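You operate a simulated robot arm through the tools that you are given. There is no shell and no other tool. Be economical: measure what you need, move in short steps, check, and stop when the job is done.

You run a simulated two-armed robot. Do the job below in one go: nothing can be reset, and whatever is moved stays where it is left.

Task
Make room on the ringed rail and hang the red skirt beside the purple top.
Fine: sweater and cardigan each one ring along; skirt on the freed ring; the empty hanger goes on the end bar.
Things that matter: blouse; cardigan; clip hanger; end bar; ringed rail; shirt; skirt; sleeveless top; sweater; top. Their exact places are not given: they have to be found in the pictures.

It is judged by the outcome, as a careful person would: the job done as asked, and still so three seconds after it is handed in. It fails if anything else is knocked over, pushed out of place, dropped, spilled or broken.

Robot
Two 7-joint arms with two-finger parallel grippers on one trunk, on a base that drives. Base frame: it is fixed to the floor where the robot stands at the start and does not move with it; the origin is under the middle of the robot, x ahead of it, y to its left, z up. Readings come in m, rad, newtons and seconds.
The left shoulder is at the start at [0.06, 0.143, 0.826], the right one opposite. With the tool pointing down near the work surface each hand reaches from about 0.32 to 0.74 m from the robot's upright axis, wherever it stands, measured 20 degrees to its own side. Places, roughly: blouse [0.75, 1, 1]; end bar [0.7, 1.4, 1.4]; ringed rail [0.7, 0.2, 1.4]; shirt [0.75, 1.25, 1]; skirt [0.75, 1.5, 1]; top [0.75, 1.25, 1]. Payload 1.57 kg a hand.
Tool frame (each hand has its own): the origin (TCP) lies between the finger pads and is the grasp point; the fingertips stand 0.03 m ahead of it; z points along the fingers, y is the line along which they close. The gripper opens to 0.11 m. The fingers are 0.024 m wide and 0.012 m thick; the gripper's body (0.048 by 0.112 m) begins 0.078 m behind the TCP.
Orientation is that of the tool frame in the base frame, as a unit quaternion [x, y, z, w]. With the fingers straight down and closing along the base's y, the tool's x points along the base's -x, its y along +y and its z along -z.

Tools
- The arms move only by the tool servo_tool. It takes "left_series", "right_series" or both (then of equal length, played together; a hand with none holds still); each is a list of rows, each a list of 7 numbers: the shift along the base's x, y, z in cm, then the turn, a rotation vector about the base's x, y, z in rad, then the gripper command, from -1 (shut) to 1 (fully open), values between in proportion. In form: [[dx, dy, dz, wx, wy, wz, grip], ...]. A call has 1 to 12 rows; each row shifts and turns the commanded pose from where the row before left it. Rows are played at 5 a second. More than 0.05 m and 0.15 rad between two rows, or a gripper value outside its range, and nothing of the call is played. Where a pose cannot be reached the arm comes as near as it can. A force on the tool above 80 N (or 10 N above the force at the start of the call, whichever is more), or a blocked arm, ends the call early, and 0.2 s more pass. Each finger travels about 0.045 m/s and halts on what it meets, pressing with about 23 N; the grip force reading is that of the motor and also rises with nothing between the fingers. The clock runs only during rows and for 0.2 s after the last one: add rows that do not move to give the fingers time. It gives the time, the measured TCP pose, the force on the tool (base axes), the opening and the grip force at its end, in the units of the frame above (readings bear some noise), with the torque about the TCP (base axes, N m) and any sound that the robot's microphone picked up.
- Cameras (640 x 400 px; columns grow to the right, rows downward): "scene" is now at [0.0539, 0.023, 1.455]; the picture's right is [0.26, -0.97, 0.00], its down [-0.57, -0.15, -0.81] and it looks along [0.78, 0.21, -0.59] (base axes); focal length 249 px, centre (320, 200). "left" rides on the left gripper at [0.07, -0.016, -0.141] in its tool frame; the picture's right is [0.23, 0.97, 0.00], its down [-0.86, 0.20, -0.48] and it looks along [-0.47, 0.11, 0.88] (tool axes); focal length 222 px, centre (320, 200). "right" rides on the right gripper at [0.07, 0.016, -0.141] in its tool frame; the picture's right is [-0.23, 0.97, 0.00], its down [-0.86, -0.20, -0.48] and it looks along [-0.47, -0.11, 0.88] (tool axes); focal length 222 px, centre (320, 200).
- get_image(camera): a new picture of that camera. The clock stands still meanwhile.
- move_column(by): slides the trunk up (or, below 0, down) by that many m; the arms and the scene camera ride with it, the base frame stays. It gives what a move gives, with no picture.
- steer(legs): drives the robot by 1 to 6 legs, each [ahead, left, turn to the left] in m, m and rad, along the robot's own axes; the way and the turn of a leg run together, so that a leg with both is an arc; at most 1.5 m and 3.142 rad a leg. The arms and the cameras ride along, it lands a little off, and it stops where it bumps. It gives what a move gives.
- aim_head(pan, tilt): turns the head with the scene camera to pan (to the left, within 1.501 rad either way) and tilt (down, from -0.506 to 1.204), counted from straight ahead of the robot. It gives what a move gives.
- point_at(camera, pixels): for up to 12 pixels [column, row] of the newest picture of that camera ("zoom" is the newest enlarged one), the place [x, y, z] in the base frame of the surface seen there, good to about 0.002 m. The clock stands still meanwhile.
- enlarge(camera, box): a new picture of the part [left, top, right, bottom] of that camera's present view, enlarged. The clock stands still meanwhile.
- hand_in(): hands the job in; it is judged then, once.

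Work in short steps. Measure before you move; look again where a grasp or a placing could have gone wrong, and mend it. You have 80 turns and 62 pictures in all, those below and enlarged ones among them. Open the grippers and draw the arms clear of the work before you hand the job in, unless the task says otherwise; then end with one line.

The tools are called after "Request:" by a JSON object that holds its "method" and its "body". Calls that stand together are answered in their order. servo_tool: Moves the arms, as the interface text tells. Its arguments: {"type":"object","properties":{"left_series":{"type":"array"},"right_series":{"type":"array"}},"required":[]} The other tools are called the same way: move_column (by) slides the trunk up or down; steer (legs) drives the base; aim_head (pan, tilt) turns the head that bears the scene camera; get_image (camera) takes a picture; point_at (camera, pixels) gives the place of the surface under pixels of a picture; enlarge (camera, box) takes an enlarged picture of a part of a camera's view; hand_in () hands the job in.

At the start:

```text
time: 0.0
left_tcp_pos: [0.4215, 0.1897, 0.9994]
left_ee_rot: [0.0, 1.0, -0.001, 0.0]
left_contact_force: [-0.2, 0.3, 0.0]
left_moment: [0.03, 0.02, 0.0]
left_width: 0.1098
left_gripper_force: 0.0
right_tcp_pos: [0.365, -0.1376, 1.0]
right_ee_rot: [0.0, 1.0, 0.001, 0.0]
right_contact_force: [0.2, 0.1, 0.1]
right_moment: [-0.01, 0.02, -0.03]
right_width: 0.1101
right_gripper_force: 0.1
trunk travel left (down, up): [-0.424, 0.166]
robot x, y, heading: [0.0018, -0.0008, -0.001]
head pan, tilt: [0.262, 0.634]
```

scene: 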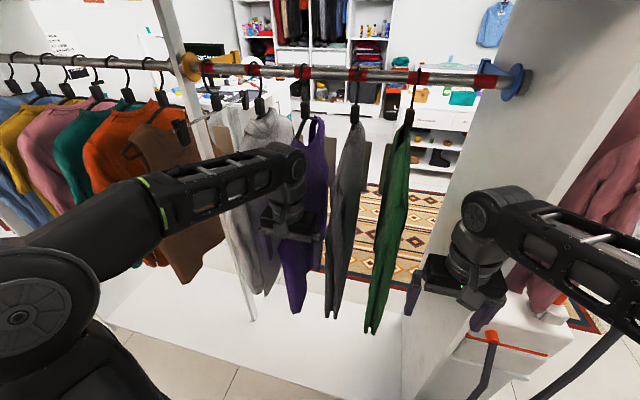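
right: 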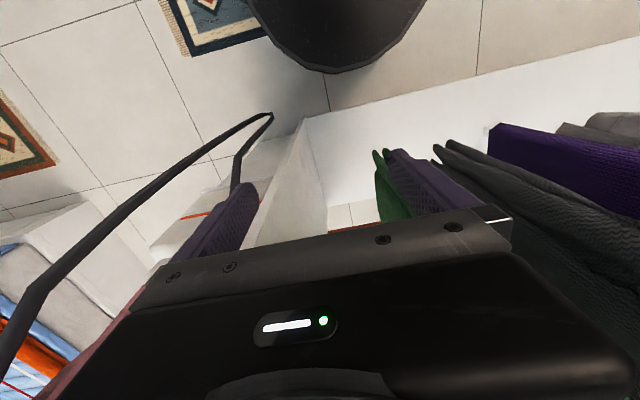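
left: 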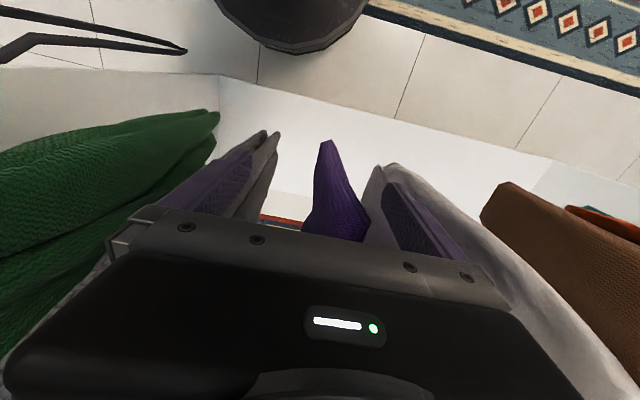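

The scene shows a rail with red rings (about row 72) carrying grey, purple, grey and green garments, with other garments to the left. I'll raise the head for a straighter look at the rail and take pictures on both sides.

Request:
{"method": "aim_head", "body": {"pan": 0.25, "tilt": 0.1}}

Request:
{"method": "get_image", "body": {"camera": "scene"}}

Request:
{"method": "aim_head", "body": {"pan": 1.0, "tilt": 0.2}}

Request:
{"method": "get_image", "body": {"camera": "scene"}}

```text
time: 1.0
left_tcp_pos: [0.4214, 0.1882, 0.9997]
left_ee_rot: [0.0, 1.0, 0.0, 0.0]
left_contact_force: [0.0, -0.2, -0.7]
left_moment: [0.0, -0.03, 0.01]
left_width: 0.1102
left_gripper_force: 0.0
right_tcp_pos: [0.3648, -0.1371, 0.9995]
right_ee_rot: [0.0, 1.0, 0.0, -0.001]
right_contact_force: [-0.1, -1.0, 1.0]
right_moment: [0.03, -0.02, -0.01]
right_width: 0.1102
right_gripper_force: 0.0
trunk travel left (down, up): [-0.424, 0.166]
robot x, y, heading: [0.0009, 0.0028, 0.004]
head pan, tilt: [0.25, 0.099]
```

```text
58 pictures are left
```

scene: 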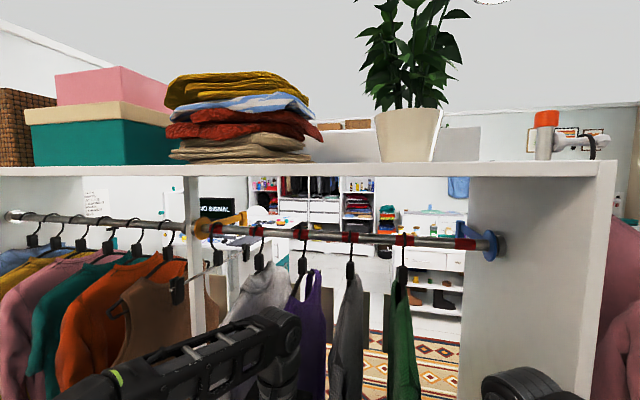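

```text
time: 2.1
left_tcp_pos: [0.4208, 0.1891, 1.0002]
left_ee_rot: [0.0, 1.0, 0.0, 0.0]
left_contact_force: [-0.2, 0.3, 0.5]
left_moment: [0.0, 0.02, 0.01]
left_width: 0.11
left_gripper_force: 0.0
right_tcp_pos: [0.3644, -0.1388, 1.0008]
right_ee_rot: [0.0, 1.0, -0.001, 0.0]
right_contact_force: [-0.1, 0.2, -0.1]
right_moment: [-0.01, -0.01, 0.02]
right_width: 0.1099
right_gripper_force: 0.0
trunk travel left (down, up): [-0.424, 0.166]
robot x, y, heading: [0.0023, -0.0014, 0.001]
head pan, tilt: [1.0, 0.201]
```

```text
57 pictures are left
```

scene: 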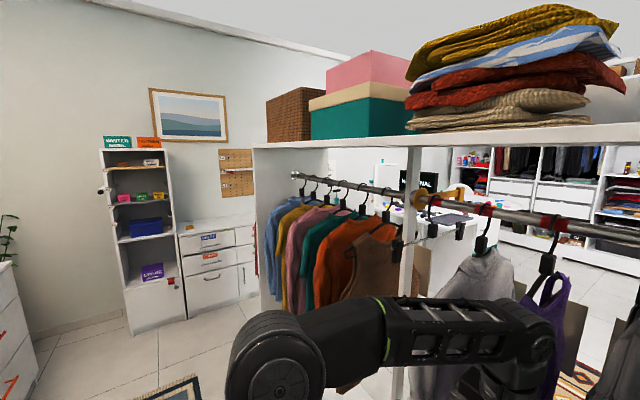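

The bay's rail on the left carries blue, yellow, pink, teal, orange and brown garments; no red skirt seen yet. I measure rail points and zoom in on both bays, and look right.

Request:
{"method": "point_at", "body": {"camera": "scene", "pixels": [[296, 174], [410, 192], [440, 200], [305, 190], [315, 195], [328, 197], [344, 200], [363, 205], [386, 212], [484, 208], [550, 221], [403, 246]]}}

Request:
{"method": "enlarge", "body": {"camera": "scene", "box": [240, 150, 440, 300]}}

Request:
{"method": "aim_head", "body": {"pan": 0.25, "tilt": 0.35}}

Request:
{"method": "enlarge", "body": {"camera": "scene", "box": [180, 80, 520, 300]}}

Request:
{"method": "aim_head", "body": {"pan": -0.7, "tilt": 0.5}}

Request:
{"method": "get_image", "body": {"camera": "scene"}}

```text
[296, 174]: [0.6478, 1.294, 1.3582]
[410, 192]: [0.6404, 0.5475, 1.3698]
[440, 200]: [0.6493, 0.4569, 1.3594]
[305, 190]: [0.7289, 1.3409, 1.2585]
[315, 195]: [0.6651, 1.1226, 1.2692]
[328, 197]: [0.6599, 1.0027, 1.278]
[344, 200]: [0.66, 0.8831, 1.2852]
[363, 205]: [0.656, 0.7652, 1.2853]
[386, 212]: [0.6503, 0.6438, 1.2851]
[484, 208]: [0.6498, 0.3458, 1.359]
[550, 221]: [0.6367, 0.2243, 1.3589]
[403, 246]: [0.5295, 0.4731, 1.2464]
```

```text
2.67 times, centred on (340, 225) of scene
```

zoom: 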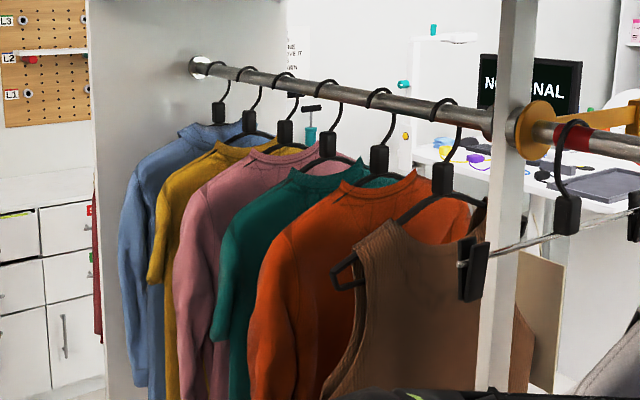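

```text
time: 3.2
left_tcp_pos: [0.4205, 0.1881, 0.9993]
left_ee_rot: [0.0, 1.0, -0.001, 0.0]
left_contact_force: [0.2, -0.3, 0.4]
left_moment: [-0.01, -0.01, 0.01]
left_width: 0.11
left_gripper_force: 0.1
right_tcp_pos: [0.3646, -0.1373, 1.0001]
right_ee_rot: [0.0, 1.0, 0.0, 0.001]
right_contact_force: [-0.6, -0.3, 0.5]
right_moment: [0.0, 0.03, -0.01]
right_width: 0.1101
right_gripper_force: 0.0
trunk travel left (down, up): [-0.424, 0.166]
robot x, y, heading: [0.0037, 0.0027, 0.002]
head pan, tilt: [0.25, 0.351]
```

```text
1.82 times, centred on (350, 190) of scene
```

zoom: 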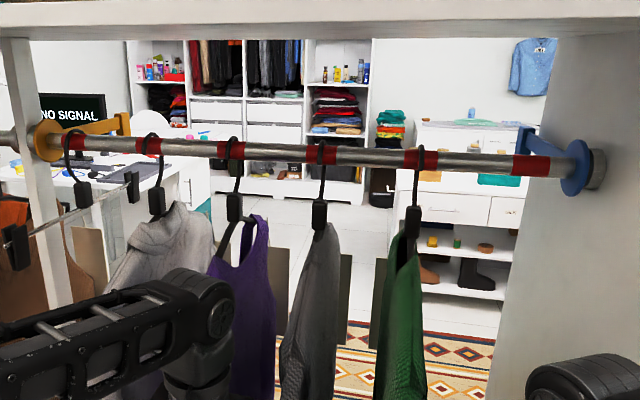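

```text
time: 4.4
left_tcp_pos: [0.4214, 0.1886, 0.9995]
left_ee_rot: [0.0, 1.0, -0.001, -0.001]
left_contact_force: [-0.2, -0.1, 0.0]
left_moment: [-0.02, 0.02, 0.01]
left_width: 0.1102
left_gripper_force: 0.1
right_tcp_pos: [0.3648, -0.139, 1.0004]
right_ee_rot: [-0.001, 1.0, 0.0, 0.0]
right_contact_force: [0.5, 0.1, 0.2]
right_moment: [-0.01, 0.02, -0.02]
right_width: 0.1102
right_gripper_force: 0.0
trunk travel left (down, up): [-0.424, 0.166]
robot x, y, heading: [0.0007, -0.0011, 0.0]
head pan, tilt: [-0.7, 0.499]
```

```text
54 pictures are left
```

scene: 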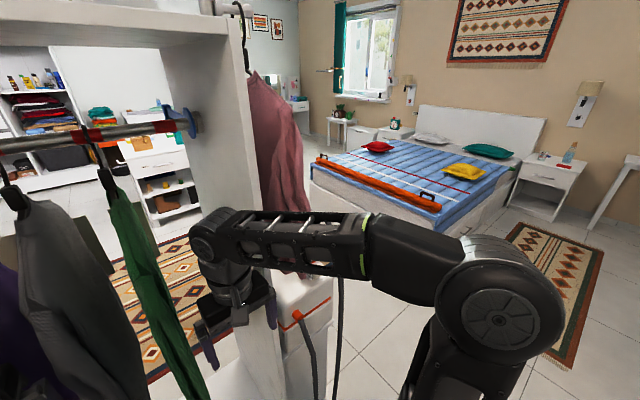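

Found: an empty clip hanger on ring 1, grey hoodie ring 2, purple top ring 3, dark grey on 4, green on 5, ring 6 free. A red item peeks out past the left end panel, so I back off and drive left to look at it.

Request:
{"method": "steer", "body": {"legs": [[-0.35, 0, 0], [0, 1.3, 0]]}}

Request:
{"method": "aim_head", "body": {"pan": 0.3, "tilt": 0.2}}

Request:
{"method": "get_image", "body": {"camera": "scene"}}

```text
time: 6.3
left_tcp_pos: [0.1369, 0.1099, 0.995]
left_ee_rot: [0.077, 0.997, 0.013, -0.008]
left_contact_force: [-4.4, -0.8, 2.7]
left_moment: [0.0, -0.51, -0.02]
left_width: 0.1097
left_gripper_force: 0.2
right_tcp_pos: [0.0189, -0.091, 0.9726]
right_ee_rot: [-0.043, 0.997, 0.01, -0.068]
right_contact_force: [-4.9, 0.8, 1.1]
right_moment: [-0.01, -0.51, -0.03]
right_width: 0.1101
right_gripper_force: 0.1
trunk travel left (down, up): [-0.424, 0.166]
robot x, y, heading: [-0.2213, 0.0001, -0.06]
head pan, tilt: [-0.7, 0.499]
stopped in leg 1: the robot was blocked; the commanded pose is now the measured one
```

```text
time: 7.5
left_tcp_pos: [0.1545, 0.1137, 0.9882]
left_ee_rot: [0.072, 0.997, 0.012, -0.017]
left_contact_force: [0.7, 0.2, -0.1]
left_moment: [0.01, 0.0, 0.03]
left_width: 0.1102
left_gripper_force: 0.0
right_tcp_pos: [0.0346, -0.0929, 0.9679]
right_ee_rot: [-0.04, 0.996, 0.012, -0.079]
right_contact_force: [-0.4, 0.4, -1.3]
right_moment: [-0.03, 0.01, -0.03]
right_width: 0.11
right_gripper_force: 0.0
trunk travel left (down, up): [-0.424, 0.166]
robot x, y, heading: [-0.2246, 0.002, -0.056]
head pan, tilt: [0.3, 0.201]
```

```text
53 pictures are left
```

scene: 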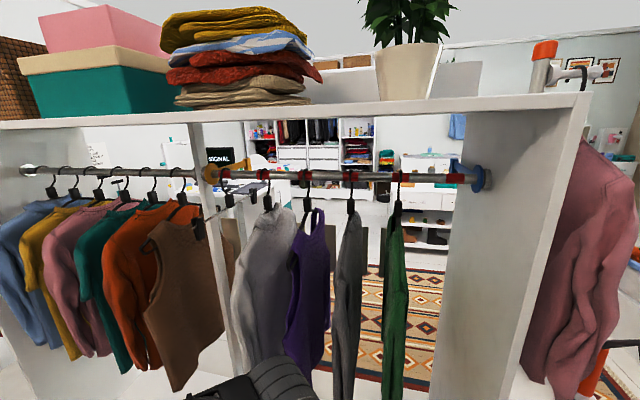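

The base was blocked behind at x≈-0.22. I look left-back and right-back to see what is there before moving on.

Request:
{"method": "aim_head", "body": {"pan": 1.5, "tilt": 0.5}}

Request:
{"method": "get_image", "body": {"camera": "scene"}}

Request:
{"method": "aim_head", "body": {"pan": -1.5, "tilt": 0.5}}

Request:
{"method": "get_image", "body": {"camera": "scene"}}

```text
time: 8.9
left_tcp_pos: [0.1552, 0.1137, 0.9882]
left_ee_rot: [0.073, 0.997, 0.012, -0.016]
left_contact_force: [-0.1, -0.4, 0.0]
left_moment: [-0.01, -0.02, 0.01]
left_width: 0.1101
left_gripper_force: 0.1
right_tcp_pos: [0.0363, -0.0915, 0.9674]
right_ee_rot: [-0.041, 0.996, 0.012, -0.08]
right_contact_force: [0.4, 0.5, 1.3]
right_moment: [0.01, -0.03, 0.02]
right_width: 0.1098
right_gripper_force: 0.1
trunk travel left (down, up): [-0.424, 0.166]
robot x, y, heading: [-0.2184, 0.0043, -0.058]
head pan, tilt: [1.499, 0.499]
```

```text
52 pictures are left
```

scene: 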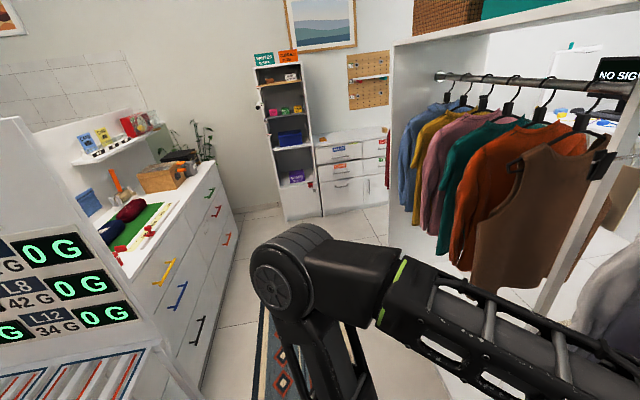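

```text
time: 11.5
left_tcp_pos: [0.1552, 0.1137, 0.9884]
left_ee_rot: [0.073, 0.997, 0.012, -0.017]
left_contact_force: [0.5, -0.2, 1.1]
left_moment: [0.01, 0.01, 0.0]
left_width: 0.1099
left_gripper_force: 0.0
right_tcp_pos: [0.0355, -0.0924, 0.9673]
right_ee_rot: [-0.04, 0.996, 0.013, -0.079]
right_contact_force: [0.4, -0.1, -0.2]
right_moment: [0.0, 0.02, 0.02]
right_width: 0.11
right_gripper_force: 0.0
trunk travel left (down, up): [-0.424, 0.166]
robot x, y, heading: [-0.2205, 0.007, -0.06]
head pan, tilt: [-1.499, 0.499]
```

```text
51 pictures are left
```

scene: 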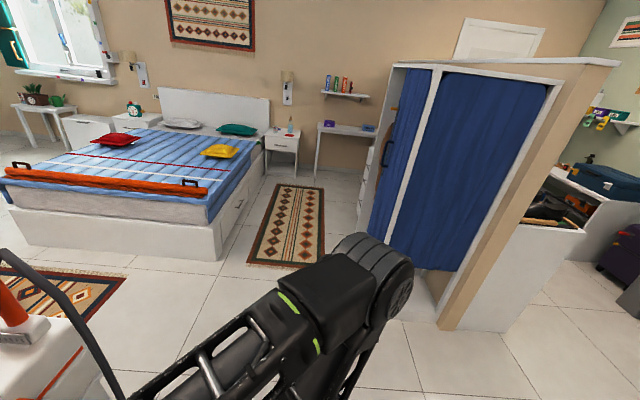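

Fixed furniture lies behind; it's just a bump. I straighten, inch forward and slide left part way, then look left again.

Request:
{"method": "steer", "body": {"legs": [[0.06, 0, 0.06], [0, 0.5, 0]]}}

Request:
{"method": "aim_head", "body": {"pan": 1.1, "tilt": 0.4}}

Request:
{"method": "get_image", "body": {"camera": "scene"}}

```text
time: 12.3
left_tcp_pos: [0.0029, 0.0899, 0.9628]
left_ee_rot: [0.117, 0.992, 0.015, 0.045]
left_contact_force: [-2.7, -0.4, 0.6]
left_moment: [0.0, -0.27, -0.02]
left_width: 0.1099
left_gripper_force: 0.0
right_tcp_pos: [-0.0477, -0.0828, 0.9615]
right_ee_rot: [-0.074, 0.988, -0.012, 0.134]
right_contact_force: [120.3, 52.6, 91.0]
right_moment: [-7.44, 3.2, 6.06]
right_width: 0.0824
right_gripper_force: 0.0
trunk travel left (down, up): [-0.424, 0.166]
robot x, y, heading: [-0.1945, 0.0073, -0.063]
head pan, tilt: [-1.499, 0.499]
stopped in leg 1: the robot was blocked; the commanded pose is now the measured one
```

```text
time: 14.6
left_tcp_pos: [0.0219, 0.0907, 0.9667]
left_ee_rot: [0.111, 0.993, 0.01, 0.039]
left_contact_force: [1.8, 1.3, 0.0]
left_moment: [0.02, -0.01, 0.0]
left_width: 0.1098
left_gripper_force: 0.1
right_tcp_pos: [-0.036, -0.0809, 0.9607]
right_ee_rot: [-0.073, 0.99, -0.013, 0.123]
right_contact_force: [128.1, 52.1, 69.9]
right_moment: [-5.96, 2.85, 5.85]
right_width: 0.0827
right_gripper_force: 0.1
trunk travel left (down, up): [-0.424, 0.166]
robot x, y, heading: [-0.1962, 0.0042, -0.061]
head pan, tilt: [1.1, 0.4]
```

```text
50 pictures are left
```

scene: 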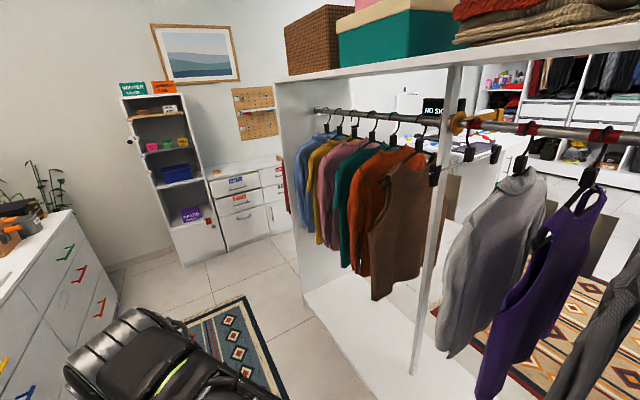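

The arms got pulled in against the robot's own body (right hand shows ~130 N), so I move both hands forward, away from the trunk.

Request:
{"method": "servo_tool", "body": {"left_series": [[3, 0, 0, 0, 0, 0, 1], [3, 0, 0, 0, 0, 0, 1], [3, 1, 0, 0, 0, 0, 1], [3, 1, 0, 0, 0, 0, 1], [3, 1, 0, 0, 0, 0, 1]], "right_series": [[3, 0, 0, 0, 0, 0, 1], [3, -1, 0, 0, 0, 0, 1], [3, -1, 0, 0, 0, 0, 1], [3, -1, 0, 0, 0, 0, 1], [3, -1, 0, 0, 0, 0, 1]]}}

```text
time: 14.9
left_tcp_pos: [-0.0203, 0.0788, 0.9578]
left_ee_rot: [0.139, 0.987, -0.003, 0.084]
left_contact_force: [60.7, -22.5, -14.0]
left_moment: [-0.97, 0.12, -4.56]
left_width: 0.1057
left_gripper_force: 0.1
right_tcp_pos: [-0.0791, -0.0698, 0.9793]
right_ee_rot: [-0.089, 0.976, 0.041, 0.195]
right_contact_force: [116.5, 52.5, 67.3]
right_moment: [-5.8, 4.51, 6.49]
right_width: 0.0827
right_gripper_force: 0.1
trunk travel left (down, up): [-0.424, 0.166]
robot x, y, heading: [-0.1903, 0.0057, -0.067]
head pan, tilt: [1.1, 0.4]
stopped in row 1 (left hand): the arm was blocked; the commanded pose is now the measured one
```

The arms crept further in rather than out, so something is jamming them. I look down with the head and through the right wrist camera.

Request:
{"method": "aim_head", "body": {"pan": 0.0, "tilt": 1.2}}

Request:
{"method": "get_image", "body": {"camera": "scene"}}

```text
time: 16.2
left_tcp_pos: [-0.0118, 0.0816, 0.9588]
left_ee_rot: [0.126, 0.99, -0.004, 0.068]
left_contact_force: [13.9, -13.1, 2.4]
left_moment: [0.25, 0.1, -1.04]
left_width: 0.1018
left_gripper_force: 0.1
right_tcp_pos: [-0.1011, -0.0661, 0.9643]
right_ee_rot: [-0.075, 0.99, 0.046, 0.106]
right_contact_force: [36.2, -135.0, 76.1]
right_moment: [15.61, 5.37, 5.66]
right_width: 0.0754
right_gripper_force: 0.1
trunk travel left (down, up): [-0.424, 0.166]
robot x, y, heading: [-0.1833, 0.0086, -0.059]
head pan, tilt: [0.0, 1.201]
```

```text
49 pictures are left
```

scene: 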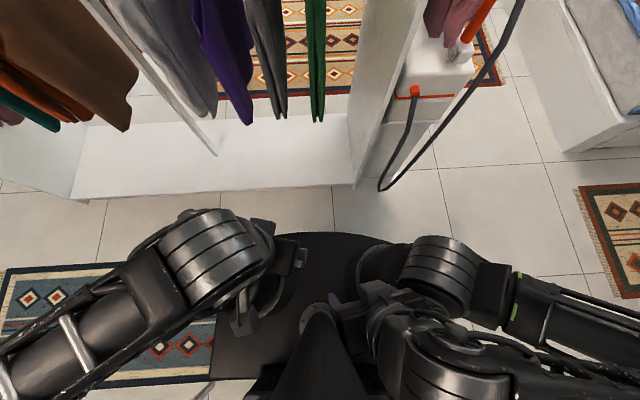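

Both arms are folded with elbows back and the right hand jammed on the chest; elbows may be touching the furniture behind. I drive forward a little to free the elbows.

Request:
{"method": "steer", "body": {"legs": [[0.12, 0, 0]]}}

```text
time: 17.0
left_tcp_pos: [-0.0395, 0.0702, 0.986]
left_ee_rot: [0.161, 0.944, -0.03, 0.285]
left_contact_force: [142.0, -57.4, 64.6]
left_moment: [6.64, 5.4, -9.84]
left_width: 0.1031
left_gripper_force: 0.0
right_tcp_pos: [-0.1012, -0.0671, 0.9749]
right_ee_rot: [-0.012, 0.977, 0.056, 0.204]
right_contact_force: [310.2, -248.7, 77.2]
right_moment: [21.81, 55.31, 33.41]
right_width: 0.076
right_gripper_force: 0.1
trunk travel left (down, up): [-0.424, 0.166]
robot x, y, heading: [-0.1609, 0.006, -0.067]
head pan, tilt: [0.0, 1.201]
stopped in leg 1: the robot was blocked; the commanded pose is now the measured one
```

The hands are still dragged backward relative to the body. I look at the left and right elbows to see what they touch.

Request:
{"method": "aim_head", "body": {"pan": 1.5, "tilt": 1.0}}

Request:
{"method": "get_image", "body": {"camera": "scene"}}

Request:
{"method": "aim_head", "body": {"pan": -1.5, "tilt": 1.0}}

Request:
{"method": "get_image", "body": {"camera": "scene"}}

```text
time: 18.6
left_tcp_pos: [-0.0373, 0.0687, 0.9797]
left_ee_rot: [0.159, 0.954, -0.029, 0.253]
left_contact_force: [127.0, -59.4, 87.4]
left_moment: [8.3, 5.46, -8.39]
left_width: 0.0983
left_gripper_force: 0.0
right_tcp_pos: [-0.0853, -0.0665, 0.9843]
right_ee_rot: [-0.006, 0.964, 0.057, 0.259]
right_contact_force: [182.7, -191.2, 82.4]
right_moment: [16.77, 24.92, 16.74]
right_width: 0.0795
right_gripper_force: 0.1
trunk travel left (down, up): [-0.424, 0.166]
robot x, y, heading: [-0.1624, 0.0058, -0.072]
head pan, tilt: [1.499, 1.0]
```

```text
48 pictures are left
```

scene: 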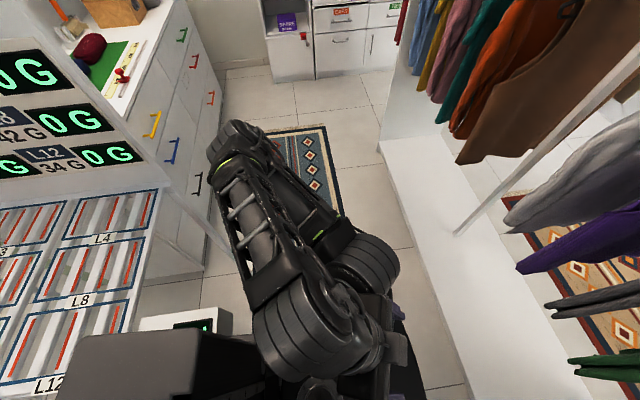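

```text
time: 21.2
left_tcp_pos: [-0.0402, 0.0669, 0.9778]
left_ee_rot: [0.159, 0.955, -0.034, 0.247]
left_contact_force: [136.0, -68.9, 85.8]
left_moment: [8.56, 6.32, -8.47]
left_width: 0.0918
left_gripper_force: 0.0
right_tcp_pos: [-0.0855, -0.0677, 0.982]
right_ee_rot: [-0.005, 0.964, 0.056, 0.261]
right_contact_force: [168.2, -159.2, 75.2]
right_moment: [14.38, 20.93, 12.63]
right_width: 0.0787
right_gripper_force: 0.0
trunk travel left (down, up): [-0.424, 0.166]
robot x, y, heading: [-0.1624, 0.004, -0.069]
head pan, tilt: [-1.499, 1.0]
```

```text
47 pictures are left
```

scene: 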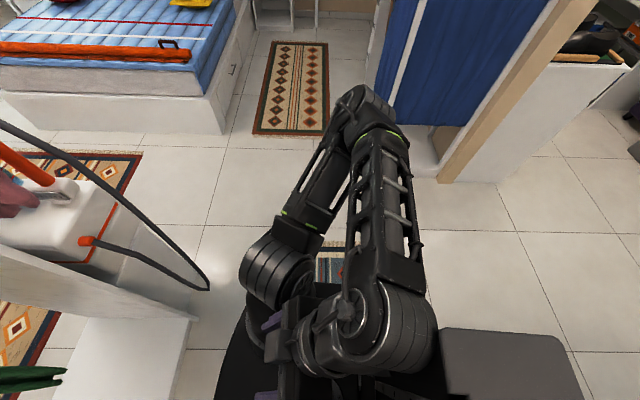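

The elbows are free; only the hands press on the chest. I move the right hand alone forward and outward in small steps.

Request:
{"method": "servo_tool", "body": {"right_series": [[2, -1, 0, 0, 0, 0, 0.5], [3, -2, 0, 0, 0, 0, 0.5], [4, -2, 0, 0, 0, 0, 0.5], [4, -2, 0, 0, 0, 0, 0.5]]}}

Request:
{"method": "servo_tool", "body": {"left_series": [[2, 1, 0, 0, 0, 0, 0.5], [3, 2, 0, 0, 0, 0, 0.5], [4, 2, 0, 0, 0, 0, 0.5], [4, 2, 0, 0, 0, 0, 0.5]]}}

```text
time: 21.9
left_tcp_pos: [-0.0564, 0.0599, 0.9886]
left_ee_rot: [0.177, 0.931, -0.046, 0.315]
left_contact_force: [147.2, -69.8, 63.9]
left_moment: [6.73, 5.13, -10.16]
left_width: 0.1004
left_gripper_force: 0.0
right_tcp_pos: [-0.0912, -0.0672, 0.9799]
right_ee_rot: [0.008, 0.963, 0.052, 0.265]
right_contact_force: [175.1, -293.2, 45.6]
right_moment: [24.89, 18.61, 34.84]
right_width: 0.0758
right_gripper_force: 0.0
right hand out of reach, approached as far as the arm can: row 1, 2, 3
trunk travel left (down, up): [-0.424, 0.166]
robot x, y, heading: [-0.1555, 0.0072, -0.07]
head pan, tilt: [-1.499, 1.0]
stopped in row 3 (right hand): the force on the tool passed its limit (the readings are from after the stop); the commanded pose is now the measured one
```

```text
time: 22.9
left_tcp_pos: [0.0666, 0.1202, 1.0167]
left_ee_rot: [0.159, 0.952, -0.032, 0.261]
left_contact_force: [0.5, -0.5, 0.4]
left_moment: [-0.01, -0.02, 0.04]
left_width: 0.0822
left_gripper_force: 0.0
left hand out of reach, approached as far as the arm can: row 1, 2, 3
right_tcp_pos: [-0.0881, -0.0662, 0.9799]
right_ee_rot: [0.01, 0.963, 0.052, 0.264]
right_contact_force: [160.8, -262.9, 56.2]
right_moment: [21.14, 19.89, 21.89]
right_width: 0.0763
right_gripper_force: 0.1
trunk travel left (down, up): [-0.424, 0.166]
robot x, y, heading: [-0.1488, 0.0069, -0.065]
head pan, tilt: [-1.499, 1.0]
```

The left hand is free. I try the right hand with larger forward steps, as its pose is inside the unreachable zone near the body, and extend the left further.

Request:
{"method": "servo_tool", "body": {"right_series": [[4.9, 0, 0, 0, 0, 0, 0.5], [4.9, 0, 0, 0, 0, 0, 0.5], [4.9, 0, 0, 0, 0, 0, 0.5], [4.9, -1, 0, 0, 0, 0, 0.5], [4.5, -1, 0, 0, 0, 0, 0.5]]}}

Request:
{"method": "servo_tool", "body": {"left_series": [[4, 1, 0, 0, 0, 0, 0.5], [4, 1, 0, 0, 0, 0, 0.5], [4, 1, 0, 0, 0, 0, 0.5]]}}

```text
time: 23.1
left_tcp_pos: [0.0483, 0.1207, 1.019]
left_ee_rot: [0.16, 0.947, -0.032, 0.278]
left_contact_force: [0.1, 0.1, 1.2]
left_moment: [0.0, 0.07, -0.01]
left_width: 0.0827
left_gripper_force: 0.0
right_tcp_pos: [-0.0944, -0.0669, 0.9777]
right_ee_rot: [0.016, 0.961, 0.05, 0.272]
right_contact_force: [118.7, -321.5, 70.1]
right_moment: [25.9, 18.54, 30.42]
right_width: 0.0754
right_gripper_force: 0.0
right hand out of reach, approached as far as the arm can: row 1
trunk travel left (down, up): [-0.424, 0.166]
robot x, y, heading: [-0.1405, 0.0057, -0.064]
head pan, tilt: [-1.499, 1.0]
stopped in row 1 (right hand): the force on the tool passed its limit (the readings are from after the stop); the commanded pose is now the measured one
```

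```text
time: 23.9
left_tcp_pos: [0.1795, 0.151, 1.0162]
left_ee_rot: [0.159, 0.949, -0.031, 0.271]
left_contact_force: [0.2, 0.4, 0.8]
left_moment: [-0.02, 0.0, 0.02]
left_width: 0.0822
left_gripper_force: 0.1
right_tcp_pos: [-0.0909, -0.0663, 0.9781]
right_ee_rot: [0.012, 0.961, 0.051, 0.273]
right_contact_force: [59.8, -252.3, 51.6]
right_moment: [19.65, 10.62, 16.61]
right_width: 0.0763
right_gripper_force: 0.0
trunk travel left (down, up): [-0.424, 0.166]
robot x, y, heading: [-0.1402, 0.0011, -0.066]
head pan, tilt: [-1.499, 1.0]
```

Force on the right hand is mainly toward -y, so I shut its gripper somewhat and move it outward (-y) rather than forward.

Request:
{"method": "servo_tool", "body": {"right_series": [[0, 0, 0, 0, 0, 0, -1], [0, -3, 0, 0, 0, 0, -1], [1, -4, 0, 0, 0, 0, -1], [2, -4, 0, 0, 0, 0, -1], [4, -2, 0, 0, 0, 0, -1]]}}

Request:
{"method": "get_image", "body": {"camera": "right"}}

```text
time: 25.1
left_tcp_pos: [0.1795, 0.1508, 1.0173]
left_ee_rot: [0.16, 0.949, -0.031, 0.27]
left_contact_force: [0.5, -0.4, 0.0]
left_moment: [-0.01, 0.0, -0.02]
left_width: 0.0826
left_gripper_force: 0.0
right_tcp_pos: [-0.0486, -0.0626, 0.9845]
right_ee_rot: [0.008, 0.961, 0.05, 0.272]
right_contact_force: [0.8, 0.5, 0.3]
right_moment: [-0.01, 0.02, -0.03]
right_width: 0.0
right_gripper_force: 16.6
right hand out of reach, approached as far as the arm can: row 2, 3, 4, 5
trunk travel left (down, up): [-0.424, 0.166]
robot x, y, heading: [-0.1408, 0.0049, -0.066]
head pan, tilt: [-1.499, 1.0]
```

```text
46 pictures are left
```

right: 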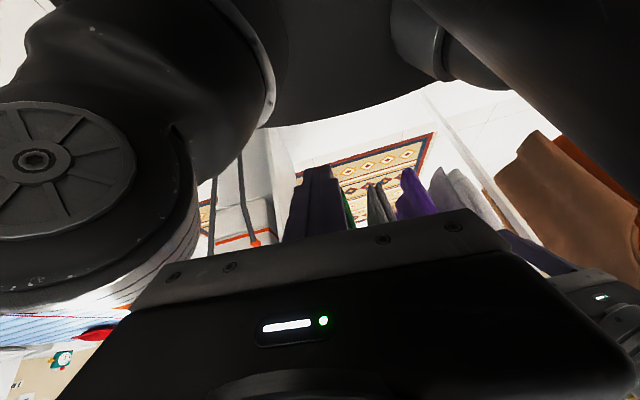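

Right hand is free of force now. I move it forward and then restore both tools to straight down (undoing the ~0.53 rad tilt about y).

Request:
{"method": "servo_tool", "body": {"right_series": [[4.9, 0, 0, 0, 0, 0, -1], [4.9, 0, 0, 0, 0, 0, -1], [4.9, 0, 0, 0, 0, 0, -1], [4.9, -1, 0, 0, 0, 0, -1], [4.5, -1, 0, 0, 0, 0, -1], [3, -2, 0, 0, 0, 0, -1], [2, -3, 0, 0, 0, 0, -1]]}}

```text
time: 26.7
left_tcp_pos: [0.1783, 0.15, 1.0167]
left_ee_rot: [0.16, 0.949, -0.032, 0.27]
left_contact_force: [0.5, -0.4, -0.1]
left_moment: [0.0, -0.03, 0.01]
left_width: 0.0824
left_gripper_force: 0.0
right_tcp_pos: [0.2405, -0.1301, 0.9919]
right_ee_rot: [0.008, 0.96, 0.051, 0.274]
right_contact_force: [0.5, 0.3, 0.3]
right_moment: [0.01, -0.03, 0.01]
right_width: 0.0001
right_gripper_force: 21.4
right hand out of reach, approached as far as the arm can: row 1
trunk travel left (down, up): [-0.424, 0.166]
robot x, y, heading: [-0.1366, 0.0016, -0.072]
head pan, tilt: [-1.499, 1.0]
```

Both hands are free. I square up, go back to x≈0 and slide left with the hands clear of the garments.

Request:
{"method": "steer", "body": {"legs": [[0.08, 0, 0.07], [0, 0.6, 0]]}}

Request:
{"method": "aim_head", "body": {"pan": 0.9, "tilt": 0.4}}

Request:
{"method": "get_image", "body": {"camera": "scene"}}

```text
time: 30.8
left_tcp_pos: [0.2361, 0.7686, 1.0171]
left_ee_rot: [0.127, 0.954, -0.022, 0.272]
left_contact_force: [0.3, -0.2, 0.4]
left_moment: [0.02, -0.01, 0.01]
left_width: 0.0828
left_gripper_force: 0.1
right_tcp_pos: [0.3178, 0.496, 0.9918]
right_ee_rot: [-0.024, 0.96, 0.059, 0.273]
right_contact_force: [-0.7, 0.7, -1.2]
right_moment: [-0.04, -0.02, 0.01]
right_width: 0.0
right_gripper_force: 20.8
trunk travel left (down, up): [-0.424, 0.166]
robot x, y, heading: [-0.0698, 0.6037, 0.003]
head pan, tilt: [-1.499, 1.0]
```

```text
time: 33.0
left_tcp_pos: [0.2362, 0.7685, 1.0167]
left_ee_rot: [0.127, 0.953, -0.023, 0.273]
left_contact_force: [-0.9, 0.0, -0.4]
left_moment: [-0.03, 0.02, -0.01]
left_width: 0.0825
left_gripper_force: 0.0
right_tcp_pos: [0.3171, 0.4935, 0.9914]
right_ee_rot: [-0.024, 0.96, 0.059, 0.272]
right_contact_force: [0.1, 0.1, 0.1]
right_moment: [0.02, -0.03, 0.04]
right_width: 0.0001
right_gripper_force: 21.6
trunk travel left (down, up): [-0.424, 0.166]
robot x, y, heading: [-0.0701, 0.6008, 0.002]
head pan, tilt: [0.901, 0.4]
```

```text
45 pictures are left
```

scene: 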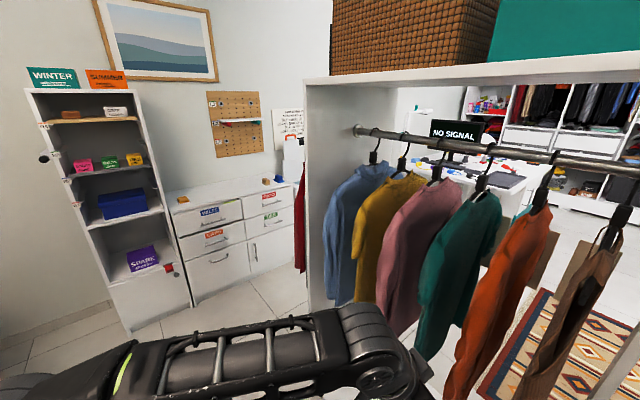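

The red skirt's edge shows at (298,220) behind the left panel. I drive on left 0.75 m and look.

Request:
{"method": "steer", "body": {"legs": [[0, 0.7, 0]]}}

Request:
{"method": "aim_head", "body": {"pan": 0.35, "tilt": 0.25}}

Request:
{"method": "get_image", "body": {"camera": "scene"}}

```text
time: 36.9
left_tcp_pos: [0.2349, 1.4739, 1.0161]
left_ee_rot: [0.128, 0.954, -0.023, 0.271]
left_contact_force: [0.0, 1.1, 0.3]
left_moment: [-0.03, -0.03, -0.03]
left_width: 0.0826
left_gripper_force: 0.1
right_tcp_pos: [0.3168, 1.2005, 0.9905]
right_ee_rot: [-0.025, 0.96, 0.059, 0.272]
right_contact_force: [-0.8, -0.1, 0.1]
right_moment: [0.01, 0.01, 0.01]
right_width: 0.0001
right_gripper_force: 20.9
trunk travel left (down, up): [-0.424, 0.166]
robot x, y, heading: [-0.0715, 1.3069, 0.002]
head pan, tilt: [0.901, 0.4]
```

```text
time: 37.8
left_tcp_pos: [0.2362, 1.4734, 1.0166]
left_ee_rot: [0.128, 0.953, -0.022, 0.272]
left_contact_force: [0.0, 1.0, 0.0]
left_moment: [-0.03, 0.0, -0.02]
left_width: 0.0826
left_gripper_force: 0.0
right_tcp_pos: [0.3173, 1.1997, 0.991]
right_ee_rot: [-0.024, 0.96, 0.06, 0.272]
right_contact_force: [0.4, -0.2, -0.6]
right_moment: [0.0, 0.02, -0.01]
right_width: 0.0001
right_gripper_force: 21.0
trunk travel left (down, up): [-0.424, 0.166]
robot x, y, heading: [-0.0733, 1.3115, -0.002]
head pan, tilt: [0.351, 0.25]
```

```text
44 pictures are left
```

scene: 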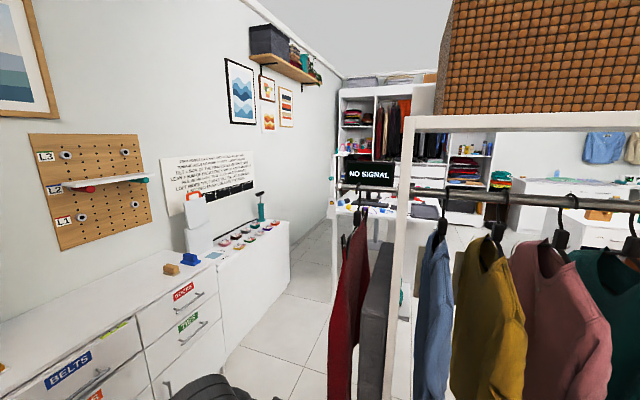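

The red skirt hangs outside the left panel at (350,310) with a grey item beside it. I enlarge to see the end bar and hooks.

Request:
{"method": "enlarge", "body": {"camera": "scene", "box": [310, 160, 470, 260]}}

Request:
{"method": "point_at", "body": {"camera": "zoom", "pixels": [[90, 160], [130, 135], [155, 245], [190, 220], [270, 220], [350, 270], [300, 150]]}}

```text
4.00 times, centred on (390, 210) of scene
```

zoom: 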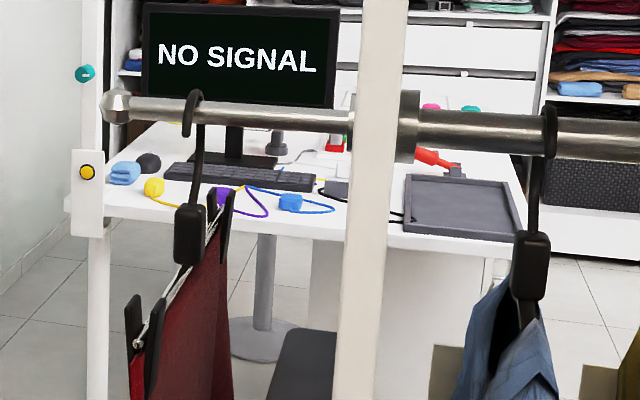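

```text
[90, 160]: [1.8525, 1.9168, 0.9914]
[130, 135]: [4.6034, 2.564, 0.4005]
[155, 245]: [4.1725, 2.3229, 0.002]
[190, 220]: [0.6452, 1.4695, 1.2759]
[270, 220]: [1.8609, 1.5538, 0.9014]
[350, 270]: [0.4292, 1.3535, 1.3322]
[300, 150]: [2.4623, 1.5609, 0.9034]
```

The skirt already hangs by a clip hanger on the short end bar. I measure hook, block, clips, bar and the skirt's extents.

Request:
{"method": "point_at", "body": {"camera": "zoom", "pixels": [[118, 105], [160, 108], [260, 115], [330, 122], [192, 94], [200, 150], [180, 230], [134, 318], [152, 340], [212, 240], [220, 300], [408, 120]]}}

Request:
{"method": "aim_head", "body": {"pan": 0.35, "tilt": 0.6}}

Request:
{"method": "get_image", "body": {"camera": "scene"}}

```text
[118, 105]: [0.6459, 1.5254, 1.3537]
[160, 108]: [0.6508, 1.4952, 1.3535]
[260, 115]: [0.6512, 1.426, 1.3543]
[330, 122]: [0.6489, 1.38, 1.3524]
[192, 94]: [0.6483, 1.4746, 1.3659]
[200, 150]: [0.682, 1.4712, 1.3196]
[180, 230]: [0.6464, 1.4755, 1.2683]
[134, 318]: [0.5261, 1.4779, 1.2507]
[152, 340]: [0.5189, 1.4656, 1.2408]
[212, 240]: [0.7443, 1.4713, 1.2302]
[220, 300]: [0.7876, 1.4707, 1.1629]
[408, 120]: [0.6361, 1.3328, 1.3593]
```

```text
time: 38.6
left_tcp_pos: [0.2367, 1.4742, 1.017]
left_ee_rot: [0.127, 0.954, -0.023, 0.272]
left_contact_force: [0.0, -0.1, 0.9]
left_moment: [0.0, 0.03, -0.03]
left_width: 0.0825
left_gripper_force: 0.1
right_tcp_pos: [0.3161, 1.1997, 0.9909]
right_ee_rot: [-0.024, 0.96, 0.061, 0.272]
right_contact_force: [0.5, 0.8, 0.0]
right_moment: [-0.01, -0.01, -0.02]
right_width: 0.0002
right_gripper_force: 20.9
trunk travel left (down, up): [-0.424, 0.166]
robot x, y, heading: [-0.0743, 1.3076, 0.001]
head pan, tilt: [0.351, 0.6]
```

```text
42 pictures are left
```

scene: 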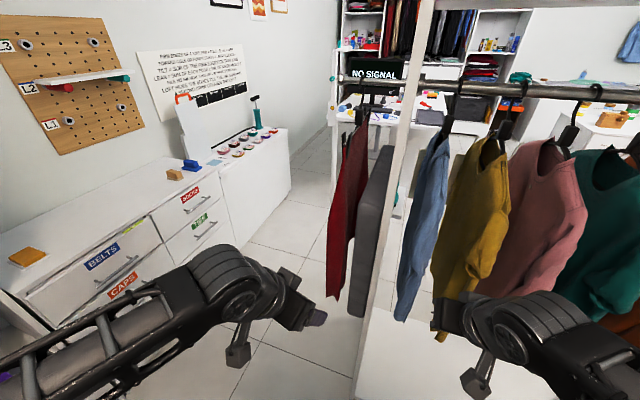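

Geometry: end bar axis ≈ (0.655, y, 1.347), free end y≈1.525; hook shanks lie behind the rail with tips in front, so the skirt can be slid off the free end. First I make room: drive back right, raise the trunk, and look at rings 3–6.

Request:
{"method": "steer", "body": {"legs": [[0, -1.2, 0]]}}

Request:
{"method": "move_column", "body": {"by": 0.12}}

Request:
{"method": "aim_head", "body": {"pan": 0.0, "tilt": 0.3}}

Request:
{"method": "get_image", "body": {"camera": "scene"}}

```text
time: 44.8
left_tcp_pos: [0.2319, 0.2665, 1.0166]
left_ee_rot: [0.132, 0.953, -0.023, 0.271]
left_contact_force: [0.4, 0.0, -0.5]
left_moment: [-0.02, 0.02, 0.03]
left_width: 0.0822
left_gripper_force: 0.0
right_tcp_pos: [0.311, -0.0083, 0.9911]
right_ee_rot: [-0.021, 0.96, 0.059, 0.273]
right_contact_force: [0.0, 0.6, 0.0]
right_moment: [-0.03, 0.04, -0.01]
right_width: 0.0
right_gripper_force: 20.9
trunk travel left (down, up): [-0.424, 0.166]
robot x, y, heading: [-0.0753, 0.1036, -0.008]
head pan, tilt: [0.351, 0.6]
```

```text
time: 46.2
left_tcp_pos: [0.2319, 0.2676, 1.1349]
left_ee_rot: [0.131, 0.953, -0.023, 0.271]
left_contact_force: [0.2, 0.0, 0.1]
left_moment: [0.03, 0.0, 0.01]
left_width: 0.0824
left_gripper_force: 0.1
right_tcp_pos: [0.31, -0.0078, 1.1126]
right_ee_rot: [-0.021, 0.96, 0.059, 0.273]
right_contact_force: [-0.1, 0.0, 0.9]
right_moment: [0.03, 0.0, 0.01]
right_width: 0.0
right_gripper_force: 21.0
trunk travel left (down, up): [-0.544, 0.046]
robot x, y, heading: [-0.0793, 0.1067, -0.005]
head pan, tilt: [0.351, 0.6]
```

```text
time: 47.1
left_tcp_pos: [0.233, 0.2676, 1.137]
left_ee_rot: [0.131, 0.953, -0.023, 0.272]
left_contact_force: [0.0, 0.5, 0.3]
left_moment: [0.03, 0.02, -0.01]
left_width: 0.0824
left_gripper_force: 0.0
right_tcp_pos: [0.3104, -0.0074, 1.1116]
right_ee_rot: [-0.021, 0.96, 0.059, 0.272]
right_contact_force: [-0.1, -0.8, 0.8]
right_moment: [0.02, 0.0, 0.0]
right_width: 0.0001
right_gripper_force: 21.3
trunk travel left (down, up): [-0.544, 0.046]
robot x, y, heading: [-0.0758, 0.1041, -0.01]
head pan, tilt: [0.0, 0.3]
```

```text
41 pictures are left
```

scene: 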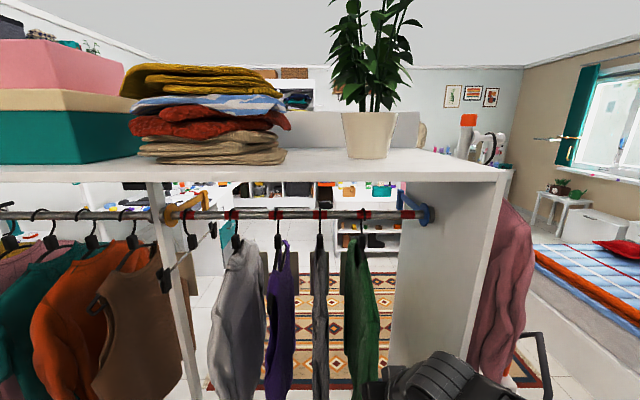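

Good clear view. I enlarge the ringed rail region to locate rings and blocks accurately.

Request:
{"method": "enlarge", "body": {"camera": "scene", "box": [150, 180, 450, 290]}}

Request:
{"method": "enlarge", "body": {"camera": "scene", "box": [260, 190, 440, 302]}}

```text
2.13 times, centred on (300, 235) of scene
```

zoom: 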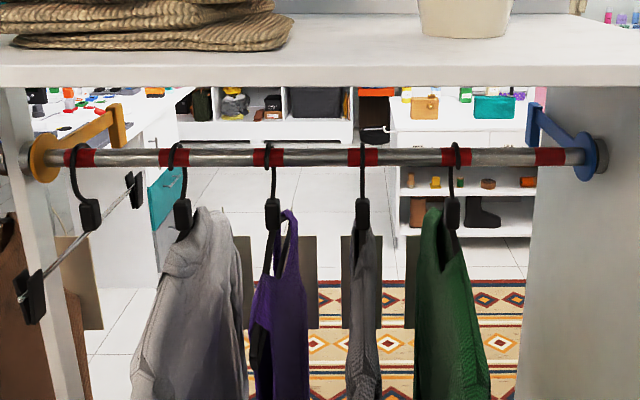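

```text
3.56 times, centred on (350, 246) of scene
```

zoom: 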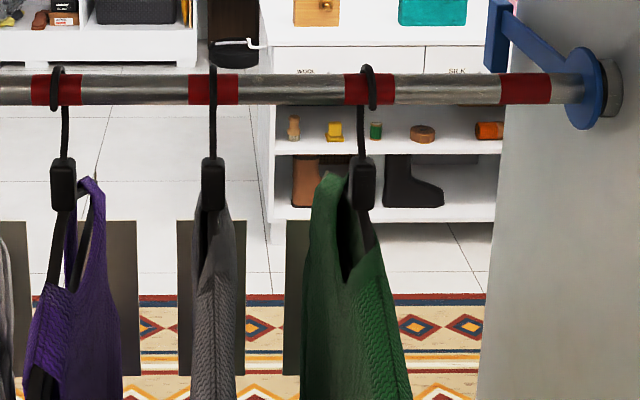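

Each garment seems to have a grey board beside/behind it; I measure those boards, the blocks, and the rings.

Request:
{"method": "point_at", "body": {"camera": "zoom", "pixels": [[57, 92], [213, 90], [370, 88], [525, 88], [585, 88], [63, 185], [213, 185], [364, 187], [120, 290], [190, 290], [296, 290], [540, 180]]}}

Request:
{"method": "point_at", "body": {"camera": "scene", "pixels": [[356, 300], [319, 330], [277, 320], [181, 206], [227, 214], [190, 242], [168, 282], [212, 232], [500, 185], [345, 265], [375, 330], [430, 380]]}}

```text
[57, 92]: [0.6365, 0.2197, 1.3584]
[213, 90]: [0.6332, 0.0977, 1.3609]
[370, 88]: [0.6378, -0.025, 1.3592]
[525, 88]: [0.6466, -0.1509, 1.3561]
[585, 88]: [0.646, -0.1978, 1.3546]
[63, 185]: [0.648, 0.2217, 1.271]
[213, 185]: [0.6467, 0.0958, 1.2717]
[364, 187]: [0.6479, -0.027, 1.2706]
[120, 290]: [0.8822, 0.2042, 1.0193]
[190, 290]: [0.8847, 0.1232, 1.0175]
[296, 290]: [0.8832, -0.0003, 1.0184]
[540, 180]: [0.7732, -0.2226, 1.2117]
```

```text
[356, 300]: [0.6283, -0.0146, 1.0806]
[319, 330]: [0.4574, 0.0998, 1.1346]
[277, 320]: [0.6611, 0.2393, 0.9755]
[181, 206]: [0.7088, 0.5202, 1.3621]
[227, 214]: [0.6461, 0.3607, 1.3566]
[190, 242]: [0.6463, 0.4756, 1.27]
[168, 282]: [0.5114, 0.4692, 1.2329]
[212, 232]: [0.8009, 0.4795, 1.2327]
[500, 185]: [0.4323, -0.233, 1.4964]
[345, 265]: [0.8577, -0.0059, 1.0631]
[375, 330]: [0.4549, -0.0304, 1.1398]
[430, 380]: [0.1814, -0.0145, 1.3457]
```

Ring centres: y ≈ 0.220 (purple), 0.098 (grey), -0.025 (green), -0.151 (free); blocks at x≈0.655, z≈1.27, ~18 mm wide. I bring the robot to y≈0 and x≈0, then turn the left hand to point forward.

Request:
{"method": "steer", "body": {"legs": [[0.06, -0.1, 0.01]]}}

Request:
{"method": "servo_tool", "body": {"left_series": [[0.5, -1.4, 1.7, -0.02, -0.126, 0.0285, 0], [0.5, -1.4, 1.7, -0.02, -0.126, 0.0285, -0.2], [0.5, -1.4, 1.7, -0.02, -0.126, 0.0285, -0.2], [0.5, -1.4, 1.7, -0.02, -0.126, 0.0285, -0.2], [0.5, -1.4, 1.7, -0.02, -0.126, 0.0285, -0.2], [0.5, -1.4, 1.7, -0.02, -0.126, 0.0285, -0.2], [0.5, -1.4, 1.7, -0.02, -0.126, 0.0285, -0.2], [0.5, -1.4, 1.7, -0.02, -0.126, 0.0285, -0.2]], "right_series": [[-0.5, -1, -2, 0, 0, 0, 0], [-0.5, -1, -2, 0, 0, 0, 0], [-0.5, -1, -2, 0, 0, 0, 0], [-0.5, -1, -2, 0, 0, 0, 0], [-0.5, -1, -2, 0, 0, 0, 0], [-0.5, -1, -2, 0, 0, 0, 0], [-0.5, -1, -2, 0, 0, 0, 0], [-0.5, -1, -2, 0, 0, 0, 0]]}}

```text
time: 48.3
left_tcp_pos: [0.2911, 0.1692, 1.138]
left_ee_rot: [0.126, 0.953, -0.021, 0.273]
left_contact_force: [0.4, -0.1, -0.7]
left_moment: [0.0, 0.06, 0.0]
left_width: 0.0826
left_gripper_force: 0.0
right_tcp_pos: [0.372, -0.106, 1.1107]
right_ee_rot: [-0.025, 0.96, 0.06, 0.272]
right_contact_force: [1.2, 0.5, -0.3]
right_moment: [0.02, -0.01, 0.01]
right_width: 0.0
right_gripper_force: 20.5
trunk travel left (down, up): [-0.544, 0.046]
robot x, y, heading: [-0.0218, 0.0016, 0.003]
head pan, tilt: [0.0, 0.3]
```

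```text
time: 50.2
left_tcp_pos: [0.328, 0.1235, 1.3395]
left_ee_rot: [-0.118, 0.685, -0.097, 0.712]
left_contact_force: [0.1, -0.1, 1.4]
left_moment: [0.01, -0.01, 0.01]
left_width: 0.0443
left_gripper_force: 0.1
left hand out of reach, approached as far as the arm can: row 3, 4, 5, 6
right_tcp_pos: [0.4002, -0.1828, 0.9949]
right_ee_rot: [-0.026, 0.961, 0.06, 0.27]
right_contact_force: [-0.8, -0.4, 0.3]
right_moment: [0.01, -0.02, 0.04]
right_width: 0.0549
right_gripper_force: 0.0
right hand out of reach, approached as far as the arm can: row 3, 4, 5, 6, 7, 8
trunk travel left (down, up): [-0.544, 0.046]
robot x, y, heading: [-0.0185, 0.0034, -0.0]
head pan, tilt: [0.0, 0.3]
stopped in row 8 (left hand): the arm was blocked; the commanded pose is now the measured one
```

The hand overshot up because of close-in reach limits. I extend it forward, level it at z≈1.29, and remove the residual 0.3 rad roll.

Request:
{"method": "servo_tool", "body": {"left_series": [[3, -1, -1, 0, 0, 0, -0.2], [3, -1.5, -1, 0.08, 0.01, -0.008, -0.2], [2, -1.5, -1, 0.08, 0.01, -0.008, -0.2], [1, -1.5, -1, 0.08, 0.01, -0.008, -0.2], [0, -1.5, -1, 0.06, 0.01, -0.006, -0.2]]}}

Request:
{"method": "get_image", "body": {"camera": "left"}}

```text
time: 50.7
left_tcp_pos: [0.3323, 0.0498, 1.3467]
left_ee_rot: [-0.04, 0.67, -0.166, 0.722]
left_contact_force: [-0.4, 0.0, -0.1]
left_moment: [0.03, 0.03, 0.04]
left_width: 0.044
left_gripper_force: 0.1
right_tcp_pos: [0.4005, -0.1812, 0.9945]
right_ee_rot: [-0.027, 0.96, 0.06, 0.27]
right_contact_force: [0.7, -0.4, -0.4]
right_moment: [0.03, 0.0, 0.0]
right_width: 0.0552
right_gripper_force: 0.1
trunk travel left (down, up): [-0.544, 0.046]
robot x, y, heading: [-0.0203, 0.0003, 0.005]
head pan, tilt: [0.0, 0.3]
stopped in row 2 (left hand): the arm was blocked; the commanded pose is now the measured one
```

```text
38 pictures are left
```

left: 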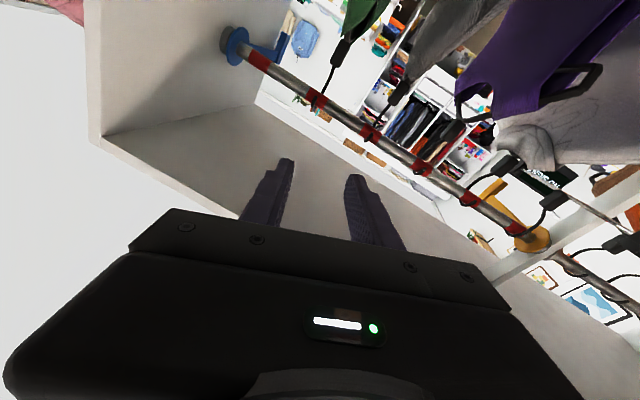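

The arm was blocked again without tool force, so an arm link may be touching something. I look with the head.

Request:
{"method": "aim_head", "body": {"pan": 0.3, "tilt": 0.8}}

Request:
{"method": "get_image", "body": {"camera": "scene"}}

```text
time: 51.6
left_tcp_pos: [0.3317, 0.0517, 1.3457]
left_ee_rot: [-0.041, 0.671, -0.164, 0.722]
left_contact_force: [-0.4, 0.2, 0.2]
left_moment: [0.02, 0.01, 0.02]
left_width: 0.044
left_gripper_force: 0.1
right_tcp_pos: [0.4004, -0.1818, 0.9938]
right_ee_rot: [-0.026, 0.961, 0.06, 0.27]
right_contact_force: [-0.5, -0.4, 0.2]
right_moment: [0.03, 0.01, 0.02]
right_width: 0.0552
right_gripper_force: 0.0
trunk travel left (down, up): [-0.544, 0.046]
robot x, y, heading: [-0.017, 0.0025, -0.0]
head pan, tilt: [0.3, 0.799]
```

```text
37 pictures are left
```

scene: 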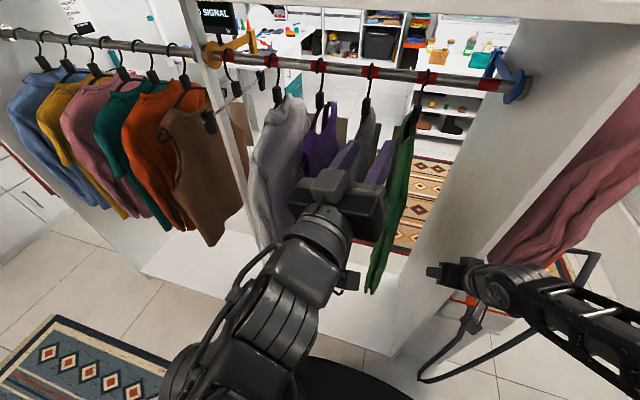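

Nothing touches; the arm seems near a folded singularity. I extend forward slowly first, then correct the orientation.

Request:
{"method": "servo_tool", "body": {"left_series": [[1.5, 0, -0.5, 0, 0, 0, -0.2], [1.5, 0, -0.5, 0, 0, 0, -0.2], [1.5, 0, -0.5, 0, 0, 0, -0.2], [1.5, 0, -0.5, 0, 0, 0, -0.2], [1, 0, -0.5, 0.05, 0.012, 0.029, -0.2], [1, 0, -0.5, 0.05, 0.012, 0.029, -0.2], [0.5, 0, -0.5, 0.05, 0.012, 0.029, -0.2], [0, 0, -0.5, 0.05, 0.012, 0.029, -0.2], [0, 0, -0.5, 0.05, 0.012, 0.029, -0.2], [0, 0, 0, 0.04, 0.012, 0.029, -0.2]]}}

```text
time: 53.1
left_tcp_pos: [0.3757, -0.0, 1.3307]
left_ee_rot: [0.025, 0.672, -0.172, 0.719]
left_contact_force: [-0.4, -0.5, 0.1]
left_moment: [-0.02, 0.01, 0.01]
left_width: 0.0437
left_gripper_force: 0.0
right_tcp_pos: [0.4, -0.1814, 0.9953]
right_ee_rot: [-0.026, 0.961, 0.059, 0.271]
right_contact_force: [-0.5, 0.5, 0.1]
right_moment: [-0.02, -0.01, 0.0]
right_width: 0.0551
right_gripper_force: 0.1
trunk travel left (down, up): [-0.544, 0.046]
robot x, y, heading: [-0.0168, 0.0015, 0.006]
head pan, tilt: [0.3, 0.799]
stopped in row 7 (left hand): the arm was blocked; the commanded pose is now the measured one
```

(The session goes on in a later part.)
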